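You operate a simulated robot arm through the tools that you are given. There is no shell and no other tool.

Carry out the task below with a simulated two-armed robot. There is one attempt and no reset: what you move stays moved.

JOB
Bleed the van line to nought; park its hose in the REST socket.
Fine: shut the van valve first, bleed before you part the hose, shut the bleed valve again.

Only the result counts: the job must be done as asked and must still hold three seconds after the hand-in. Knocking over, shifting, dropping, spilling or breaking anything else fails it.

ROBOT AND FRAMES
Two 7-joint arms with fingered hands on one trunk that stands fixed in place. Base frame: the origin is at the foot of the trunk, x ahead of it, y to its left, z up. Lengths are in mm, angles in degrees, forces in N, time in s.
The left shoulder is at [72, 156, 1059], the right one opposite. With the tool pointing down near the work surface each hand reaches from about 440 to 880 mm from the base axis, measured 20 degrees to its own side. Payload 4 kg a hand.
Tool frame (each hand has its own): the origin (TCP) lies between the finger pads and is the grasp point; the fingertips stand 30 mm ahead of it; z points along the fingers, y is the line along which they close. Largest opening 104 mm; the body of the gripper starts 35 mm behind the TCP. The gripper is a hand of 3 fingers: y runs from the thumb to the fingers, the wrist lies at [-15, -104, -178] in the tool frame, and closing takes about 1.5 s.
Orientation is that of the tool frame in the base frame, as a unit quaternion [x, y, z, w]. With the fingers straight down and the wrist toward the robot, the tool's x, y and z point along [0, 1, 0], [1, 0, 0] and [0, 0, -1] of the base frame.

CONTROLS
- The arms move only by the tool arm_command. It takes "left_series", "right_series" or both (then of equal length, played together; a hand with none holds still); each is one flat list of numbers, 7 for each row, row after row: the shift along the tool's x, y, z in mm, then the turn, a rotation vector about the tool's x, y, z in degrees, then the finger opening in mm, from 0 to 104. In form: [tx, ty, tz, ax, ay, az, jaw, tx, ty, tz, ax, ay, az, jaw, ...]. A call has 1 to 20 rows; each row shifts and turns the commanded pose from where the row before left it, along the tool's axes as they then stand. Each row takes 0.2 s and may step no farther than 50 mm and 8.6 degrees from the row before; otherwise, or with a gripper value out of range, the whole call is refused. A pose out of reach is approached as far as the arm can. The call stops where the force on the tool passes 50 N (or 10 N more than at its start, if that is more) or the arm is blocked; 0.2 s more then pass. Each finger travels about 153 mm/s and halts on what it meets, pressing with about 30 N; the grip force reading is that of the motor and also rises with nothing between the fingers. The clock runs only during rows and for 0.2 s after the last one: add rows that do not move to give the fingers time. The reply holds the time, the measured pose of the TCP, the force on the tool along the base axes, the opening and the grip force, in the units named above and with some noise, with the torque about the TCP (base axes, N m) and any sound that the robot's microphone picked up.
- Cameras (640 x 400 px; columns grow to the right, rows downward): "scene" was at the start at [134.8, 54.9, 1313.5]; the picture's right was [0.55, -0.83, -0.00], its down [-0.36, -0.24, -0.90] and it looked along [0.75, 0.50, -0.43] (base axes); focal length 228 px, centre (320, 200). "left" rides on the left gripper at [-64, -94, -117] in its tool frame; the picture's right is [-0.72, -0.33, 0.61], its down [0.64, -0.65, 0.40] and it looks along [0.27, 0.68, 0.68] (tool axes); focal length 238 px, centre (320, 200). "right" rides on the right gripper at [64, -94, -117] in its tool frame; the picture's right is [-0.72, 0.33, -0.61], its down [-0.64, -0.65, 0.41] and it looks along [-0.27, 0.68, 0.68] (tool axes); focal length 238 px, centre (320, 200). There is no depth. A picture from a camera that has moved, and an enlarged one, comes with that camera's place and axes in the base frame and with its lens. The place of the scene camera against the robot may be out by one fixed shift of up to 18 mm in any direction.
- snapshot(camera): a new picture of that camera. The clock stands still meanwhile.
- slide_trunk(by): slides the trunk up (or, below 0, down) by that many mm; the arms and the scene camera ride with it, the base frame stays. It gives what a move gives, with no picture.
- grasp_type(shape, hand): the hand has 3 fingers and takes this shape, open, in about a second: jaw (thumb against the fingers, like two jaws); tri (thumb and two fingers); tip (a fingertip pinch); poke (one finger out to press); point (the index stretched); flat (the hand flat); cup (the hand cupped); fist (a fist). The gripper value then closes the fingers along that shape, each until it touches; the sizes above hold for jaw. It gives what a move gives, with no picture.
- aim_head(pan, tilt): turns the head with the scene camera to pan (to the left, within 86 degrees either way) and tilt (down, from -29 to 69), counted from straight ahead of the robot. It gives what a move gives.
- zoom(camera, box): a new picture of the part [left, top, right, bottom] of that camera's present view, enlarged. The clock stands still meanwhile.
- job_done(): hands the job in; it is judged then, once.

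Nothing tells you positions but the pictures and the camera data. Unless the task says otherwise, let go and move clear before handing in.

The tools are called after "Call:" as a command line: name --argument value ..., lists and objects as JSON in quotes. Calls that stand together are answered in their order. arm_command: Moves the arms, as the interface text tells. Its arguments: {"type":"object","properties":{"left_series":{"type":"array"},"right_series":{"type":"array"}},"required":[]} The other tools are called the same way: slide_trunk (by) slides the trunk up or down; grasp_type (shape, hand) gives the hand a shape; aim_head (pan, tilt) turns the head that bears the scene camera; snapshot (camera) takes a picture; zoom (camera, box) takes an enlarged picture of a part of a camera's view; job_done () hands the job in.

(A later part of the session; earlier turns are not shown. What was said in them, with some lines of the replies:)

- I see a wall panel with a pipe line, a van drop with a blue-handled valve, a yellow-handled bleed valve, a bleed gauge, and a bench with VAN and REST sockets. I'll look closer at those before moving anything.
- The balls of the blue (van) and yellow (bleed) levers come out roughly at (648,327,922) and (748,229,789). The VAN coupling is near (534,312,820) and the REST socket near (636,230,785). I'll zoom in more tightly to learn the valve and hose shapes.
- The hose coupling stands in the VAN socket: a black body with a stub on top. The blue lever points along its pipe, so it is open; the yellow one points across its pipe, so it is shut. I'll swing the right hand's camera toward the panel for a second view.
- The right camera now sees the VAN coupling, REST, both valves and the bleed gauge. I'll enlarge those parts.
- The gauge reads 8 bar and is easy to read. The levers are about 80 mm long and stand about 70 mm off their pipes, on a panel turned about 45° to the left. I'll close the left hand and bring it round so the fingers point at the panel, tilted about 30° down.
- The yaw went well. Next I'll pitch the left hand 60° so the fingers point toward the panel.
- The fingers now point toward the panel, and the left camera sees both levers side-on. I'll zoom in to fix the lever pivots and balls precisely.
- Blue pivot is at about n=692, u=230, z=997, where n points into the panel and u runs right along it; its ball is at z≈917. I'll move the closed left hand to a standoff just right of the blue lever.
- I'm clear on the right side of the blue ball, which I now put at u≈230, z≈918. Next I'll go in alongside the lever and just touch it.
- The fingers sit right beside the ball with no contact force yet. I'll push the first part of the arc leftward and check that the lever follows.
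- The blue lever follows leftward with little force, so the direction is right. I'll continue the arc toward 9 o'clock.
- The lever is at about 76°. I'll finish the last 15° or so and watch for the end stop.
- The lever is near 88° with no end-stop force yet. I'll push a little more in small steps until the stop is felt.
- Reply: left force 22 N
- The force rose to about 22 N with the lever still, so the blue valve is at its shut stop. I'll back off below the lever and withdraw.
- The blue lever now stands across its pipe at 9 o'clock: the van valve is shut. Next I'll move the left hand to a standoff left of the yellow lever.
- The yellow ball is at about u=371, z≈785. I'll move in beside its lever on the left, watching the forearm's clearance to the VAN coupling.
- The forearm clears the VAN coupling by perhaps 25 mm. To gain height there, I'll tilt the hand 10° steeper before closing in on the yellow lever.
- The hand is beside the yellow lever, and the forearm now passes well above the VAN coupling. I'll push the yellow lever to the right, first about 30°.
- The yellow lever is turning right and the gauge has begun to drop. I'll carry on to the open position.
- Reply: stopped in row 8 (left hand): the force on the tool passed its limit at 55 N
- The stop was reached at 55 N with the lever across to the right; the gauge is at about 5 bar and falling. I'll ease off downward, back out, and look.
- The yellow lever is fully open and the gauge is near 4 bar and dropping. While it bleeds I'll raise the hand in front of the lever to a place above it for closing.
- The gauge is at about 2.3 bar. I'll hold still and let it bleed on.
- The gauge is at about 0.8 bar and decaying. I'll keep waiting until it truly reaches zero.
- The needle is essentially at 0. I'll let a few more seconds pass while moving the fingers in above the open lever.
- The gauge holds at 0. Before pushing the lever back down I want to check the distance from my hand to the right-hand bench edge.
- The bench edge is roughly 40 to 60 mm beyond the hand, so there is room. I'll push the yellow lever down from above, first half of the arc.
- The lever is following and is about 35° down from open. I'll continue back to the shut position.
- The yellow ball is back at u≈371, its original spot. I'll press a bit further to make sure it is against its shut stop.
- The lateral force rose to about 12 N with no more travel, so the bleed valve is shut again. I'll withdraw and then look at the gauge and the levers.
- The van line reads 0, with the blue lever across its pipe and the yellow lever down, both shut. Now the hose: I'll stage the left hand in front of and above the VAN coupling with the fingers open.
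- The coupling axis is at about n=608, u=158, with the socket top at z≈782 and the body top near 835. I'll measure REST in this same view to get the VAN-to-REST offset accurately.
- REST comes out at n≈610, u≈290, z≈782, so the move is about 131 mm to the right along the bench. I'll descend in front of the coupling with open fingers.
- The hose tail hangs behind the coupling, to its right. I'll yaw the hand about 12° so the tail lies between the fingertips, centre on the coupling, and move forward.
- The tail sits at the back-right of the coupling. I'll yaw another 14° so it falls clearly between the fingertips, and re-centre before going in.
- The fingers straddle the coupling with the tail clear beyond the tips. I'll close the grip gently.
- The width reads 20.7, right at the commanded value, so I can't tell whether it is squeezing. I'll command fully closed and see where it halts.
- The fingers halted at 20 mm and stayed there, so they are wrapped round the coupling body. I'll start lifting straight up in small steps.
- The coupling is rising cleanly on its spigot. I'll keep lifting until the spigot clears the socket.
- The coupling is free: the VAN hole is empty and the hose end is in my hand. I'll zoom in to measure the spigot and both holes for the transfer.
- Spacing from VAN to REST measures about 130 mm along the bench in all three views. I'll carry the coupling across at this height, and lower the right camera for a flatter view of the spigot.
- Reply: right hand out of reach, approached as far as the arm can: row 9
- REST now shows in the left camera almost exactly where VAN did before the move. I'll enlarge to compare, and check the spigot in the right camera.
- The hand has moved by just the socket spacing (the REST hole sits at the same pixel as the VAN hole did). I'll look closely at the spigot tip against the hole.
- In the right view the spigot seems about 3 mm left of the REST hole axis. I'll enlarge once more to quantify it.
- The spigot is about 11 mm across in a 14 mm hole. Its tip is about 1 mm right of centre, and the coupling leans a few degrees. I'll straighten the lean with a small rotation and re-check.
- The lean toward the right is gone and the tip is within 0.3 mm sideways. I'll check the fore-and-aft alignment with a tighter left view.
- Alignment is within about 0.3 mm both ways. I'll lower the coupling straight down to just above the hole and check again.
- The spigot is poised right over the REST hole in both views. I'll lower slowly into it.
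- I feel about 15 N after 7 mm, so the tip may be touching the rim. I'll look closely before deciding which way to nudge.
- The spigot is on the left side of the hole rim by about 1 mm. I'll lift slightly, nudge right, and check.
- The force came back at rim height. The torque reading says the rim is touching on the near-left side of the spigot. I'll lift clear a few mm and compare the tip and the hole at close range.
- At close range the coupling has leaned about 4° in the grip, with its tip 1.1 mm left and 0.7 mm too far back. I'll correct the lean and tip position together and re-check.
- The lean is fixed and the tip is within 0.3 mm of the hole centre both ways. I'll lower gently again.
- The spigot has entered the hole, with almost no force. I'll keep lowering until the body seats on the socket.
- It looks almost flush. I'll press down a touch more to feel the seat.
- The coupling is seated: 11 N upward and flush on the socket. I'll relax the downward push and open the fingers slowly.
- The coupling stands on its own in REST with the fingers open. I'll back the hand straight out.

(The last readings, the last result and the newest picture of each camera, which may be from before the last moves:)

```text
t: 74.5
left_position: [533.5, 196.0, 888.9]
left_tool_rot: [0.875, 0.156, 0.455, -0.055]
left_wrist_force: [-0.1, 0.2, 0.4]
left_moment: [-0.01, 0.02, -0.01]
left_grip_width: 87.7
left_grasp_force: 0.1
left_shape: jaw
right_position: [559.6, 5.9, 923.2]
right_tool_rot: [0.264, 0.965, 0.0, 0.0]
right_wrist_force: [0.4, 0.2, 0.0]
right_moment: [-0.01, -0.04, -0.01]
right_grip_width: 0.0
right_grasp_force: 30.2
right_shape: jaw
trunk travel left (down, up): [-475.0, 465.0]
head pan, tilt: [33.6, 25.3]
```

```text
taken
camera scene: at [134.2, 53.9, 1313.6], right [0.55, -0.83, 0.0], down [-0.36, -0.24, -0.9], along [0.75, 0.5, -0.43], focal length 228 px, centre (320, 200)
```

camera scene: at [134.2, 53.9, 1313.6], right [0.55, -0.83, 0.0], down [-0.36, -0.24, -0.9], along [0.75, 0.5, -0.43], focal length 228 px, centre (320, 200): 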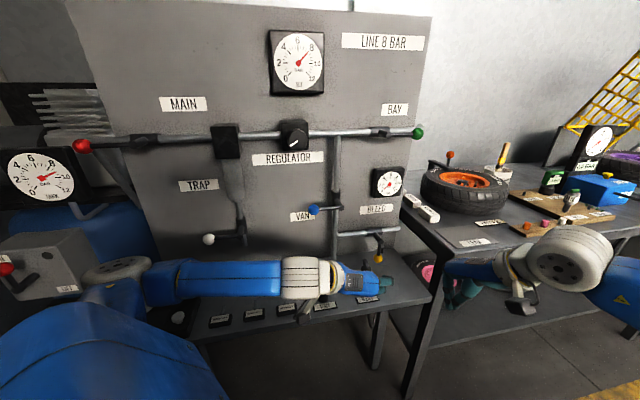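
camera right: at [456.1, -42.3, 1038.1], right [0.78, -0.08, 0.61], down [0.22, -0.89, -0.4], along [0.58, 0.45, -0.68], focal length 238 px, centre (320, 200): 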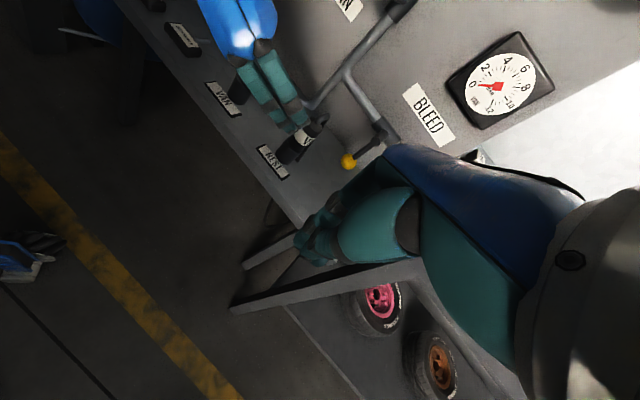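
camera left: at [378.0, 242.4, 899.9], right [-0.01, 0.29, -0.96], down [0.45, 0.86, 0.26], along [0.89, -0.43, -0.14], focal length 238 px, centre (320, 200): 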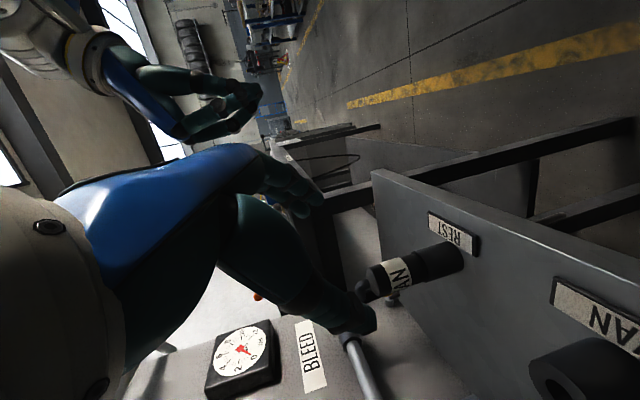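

The hand is clear of the coupling. I'll raise it out of the way and inspect everything closely.

Call:
arm_command --left_series '[24.4, -18.5, -17.4, 0, 0, 0, 88, 24.4, -18.5, -17.4, 0, 0, 0, 88, 24.4, -18.5, -17.4, 0, 0, 0, 88, 24.4, -18.5, -17.4, 0, 0, 0, 88, 0, 0, 0, 0, 0, 0, 88]'

Call:
snapshot --camera "scene"

Call:
zoom --camera "right" --box '[190, 60, 400, 200]'

Call:
zoom --camera "scene" --box '[290, 160, 430, 310]'

Call:
zoom --camera "scene" --box '[360, 160, 410, 200]'

```text
t: 75.7
left_position: [511.8, 273.0, 1004.1]
left_tool_rot: [0.875, 0.156, 0.454, -0.054]
left_wrist_force: [0.6, 0.0, 0.1]
left_moment: [-0.01, 0.01, 0.02]
left_grip_width: 87.6
left_grasp_force: 0.1
left_shape: jaw
right_position: [560.4, 5.8, 920.8]
right_tool_rot: [0.264, 0.965, 0.0, 0.0]
right_wrist_force: [1.0, 1.1, 0.0]
right_moment: [0.02, 0.01, 0.01]
right_grip_width: 0.0
right_grasp_force: 30.3
right_shape: jaw
trunk travel left (down, up): [-475.0, 465.0]
head pan, tilt: [33.6, 25.3]
```

```text
taken
camera scene: at [135.7, 53.4, 1313.4], right [0.55, -0.83, 0.0], down [-0.36, -0.24, -0.9], along [0.75, 0.5, -0.43], focal length 228 px, centre (320, 200)
```

scene: 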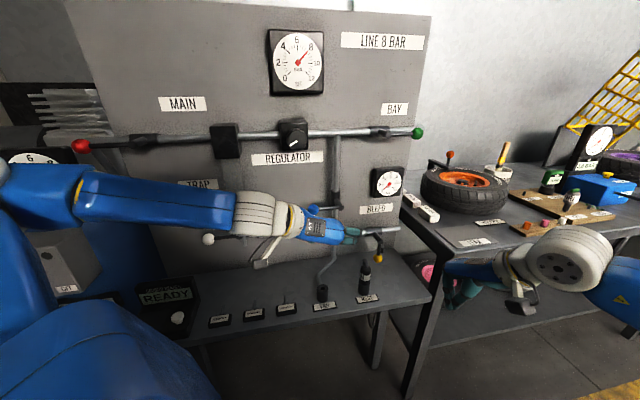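

```text
2.86 times, centred on (295, 130) of right
camera zoom: at [457.6, -42.7, 1037.2], right [0.79, -0.08, 0.61], down [0.22, -0.89, -0.4], along [0.58, 0.45, -0.68], focal length 681 px, centre (391, 400)
```

zoom: 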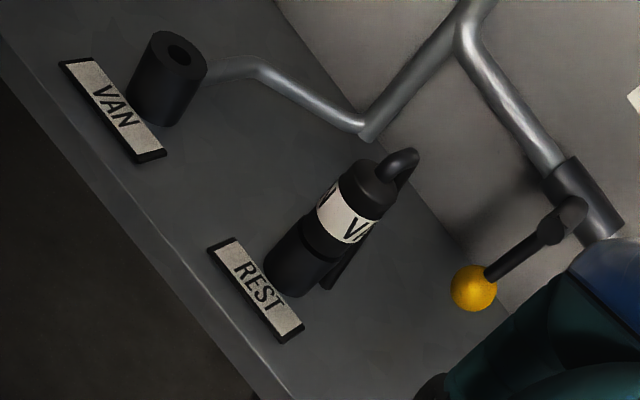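

```text
2.67 times, centred on (360, 235) of scene
camera zoom: at [135.7, 53.4, 1313.4], right [0.55, -0.83, 0.0], down [-0.36, -0.24, -0.9], along [0.75, 0.5, -0.43], focal length 608 px, centre (213, 107)
```

zoom: 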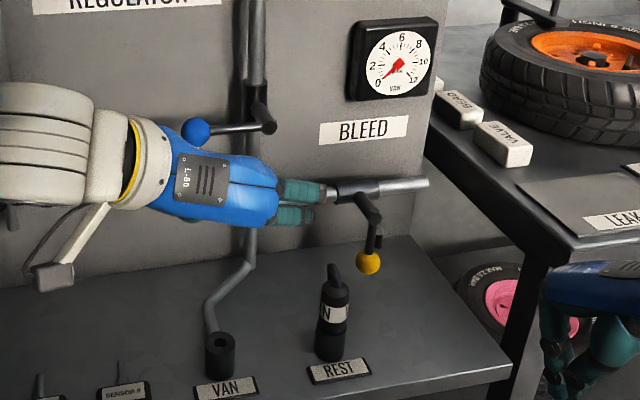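

```text
10.00 times, centred on (385, 180) of scene
camera zoom: at [135.7, 53.4, 1313.4], right [0.55, -0.83, 0.0], down [-0.36, -0.24, -0.9], along [0.75, 0.5, -0.43], focal length 2279 px, centre (-330, 400)
```

zoom: 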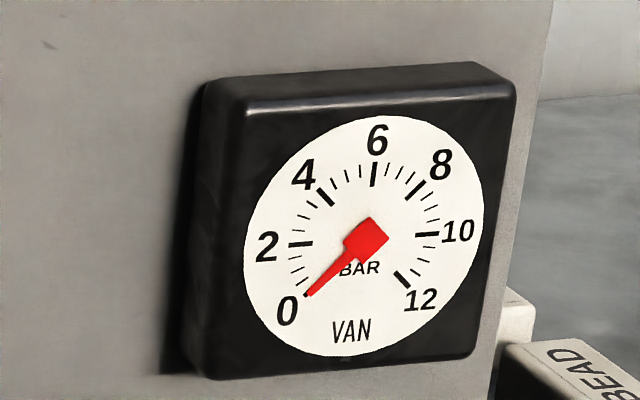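

The coupling is seated upright in REST and VAN is empty. The blue lever stands across its pipe, the yellow lever is down and shut, and the gauge is at 0. I'll back the left hand off from the panel a little and do a last check of the levers.

Call:
arm_command --left_series '[0, 0, -25, 0, 0, 0, 88, 0, 0, -25, 0, 0, 0, 88, 0, 0, 0, 0, 0, 0, 88, 0, 0, 0, 0, 0, 0, 88, 0, 0, 0, 0, 0, 0, 88]'

Call:
snapshot --camera "left"

Call:
zoom --camera "scene" --box '[290, 160, 430, 310]'

Call:
zoom --camera "right" --box '[250, 90, 350, 170]'

```text
t: 76.9
left_position: [472.8, 260.2, 1032.9]
left_tool_rot: [0.875, 0.157, 0.455, -0.054]
left_wrist_force: [-0.1, 0.4, 0.0]
left_moment: [-0.01, -0.02, -0.02]
left_grip_width: 87.7
left_grasp_force: 0.1
left_shape: jaw
right_position: [559.5, 5.8, 922.5]
right_tool_rot: [0.264, 0.965, 0.0, 0.0]
right_wrist_force: [0.5, 0.0, -0.5]
right_moment: [0.0, 0.02, 0.04]
right_grip_width: 0.2
right_grasp_force: 29.7
right_shape: jaw
trunk travel left (down, up): [-475.0, 465.0]
head pan, tilt: [33.6, 25.3]
```

```text
taken
camera left: at [316.9, 306.5, 1045.1], right [-0.01, 0.29, -0.96], down [0.45, 0.86, 0.26], along [0.89, -0.43, -0.14], focal length 238 px, centre (320, 200)
```

left: 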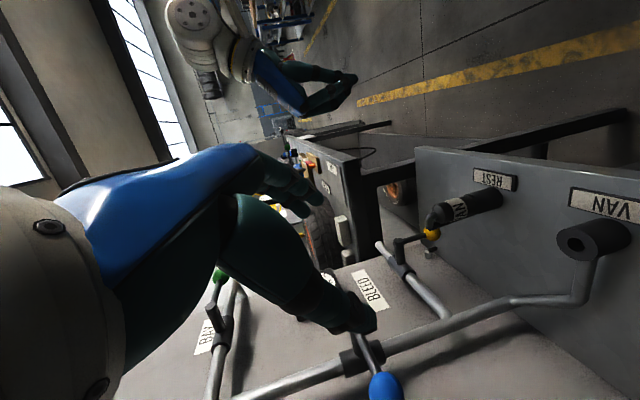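

```text
2.67 times, centred on (360, 235) of scene
camera zoom: at [134.4, 54.1, 1313.6], right [0.55, -0.83, 0.0], down [-0.36, -0.24, -0.9], along [0.75, 0.5, -0.43], focal length 608 px, centre (213, 107)
```

zoom: 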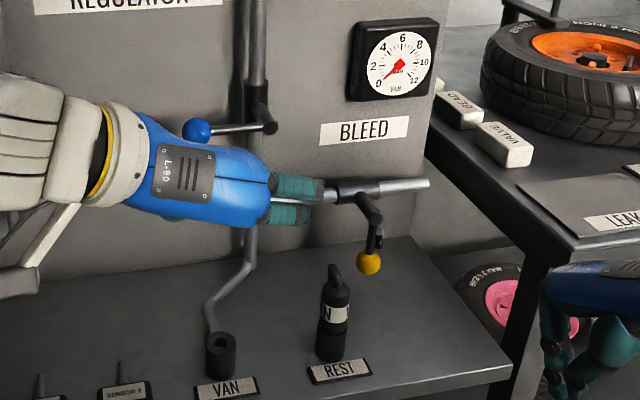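

```text
5.00 times, centred on (300, 130) of right
camera zoom: at [456.5, -42.2, 1037.9], right [0.79, -0.08, 0.61], down [0.22, -0.89, -0.4], along [0.58, 0.45, -0.68], focal length 1192 px, centre (420, 550)
```

zoom: 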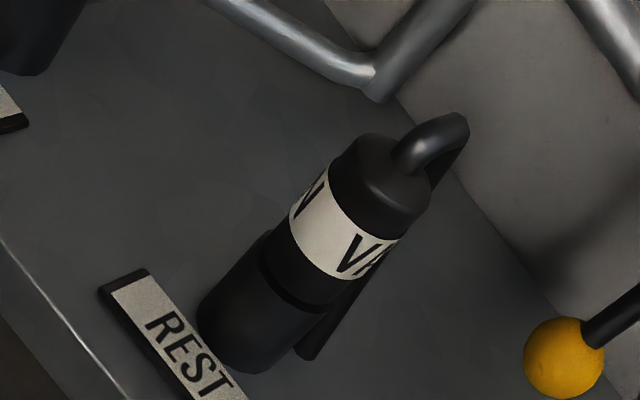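

The last views confirm the result: the hose coupling sits flush in REST, the van and bleed valves are both shut, and the van gauge reads nought. Both hands are clear and nothing else has been disturbed, so I'm handing in.

Call:
job_done

```text
The job is handed in.
```

The van line is bled to 0 on its gauge, and the hose is parked in the REST socket. I've handed the job in.

- **Order:** I shut the van valve first, then opened the bleed valve and waited for the gauge to reach 0. I shut the bleed valve again before lifting the hose out of the VAN socket.
- **Valves:** I pushed both levers against their shut stops. The gauge still read 0 at the last check.
- **Hose:** The hose end sits flush and upright in REST. The first two tries touched the rim of the socket, at about 15 N at most, so I lifted it, straightened it and re-centred it before it went in.
- **Surroundings:** I saw nothing else moved or knocked. The hand met one force stop, 55 N, when the bleed lever reached its open stop. I had let go of the hose, and both hands were clear before the hand-in.
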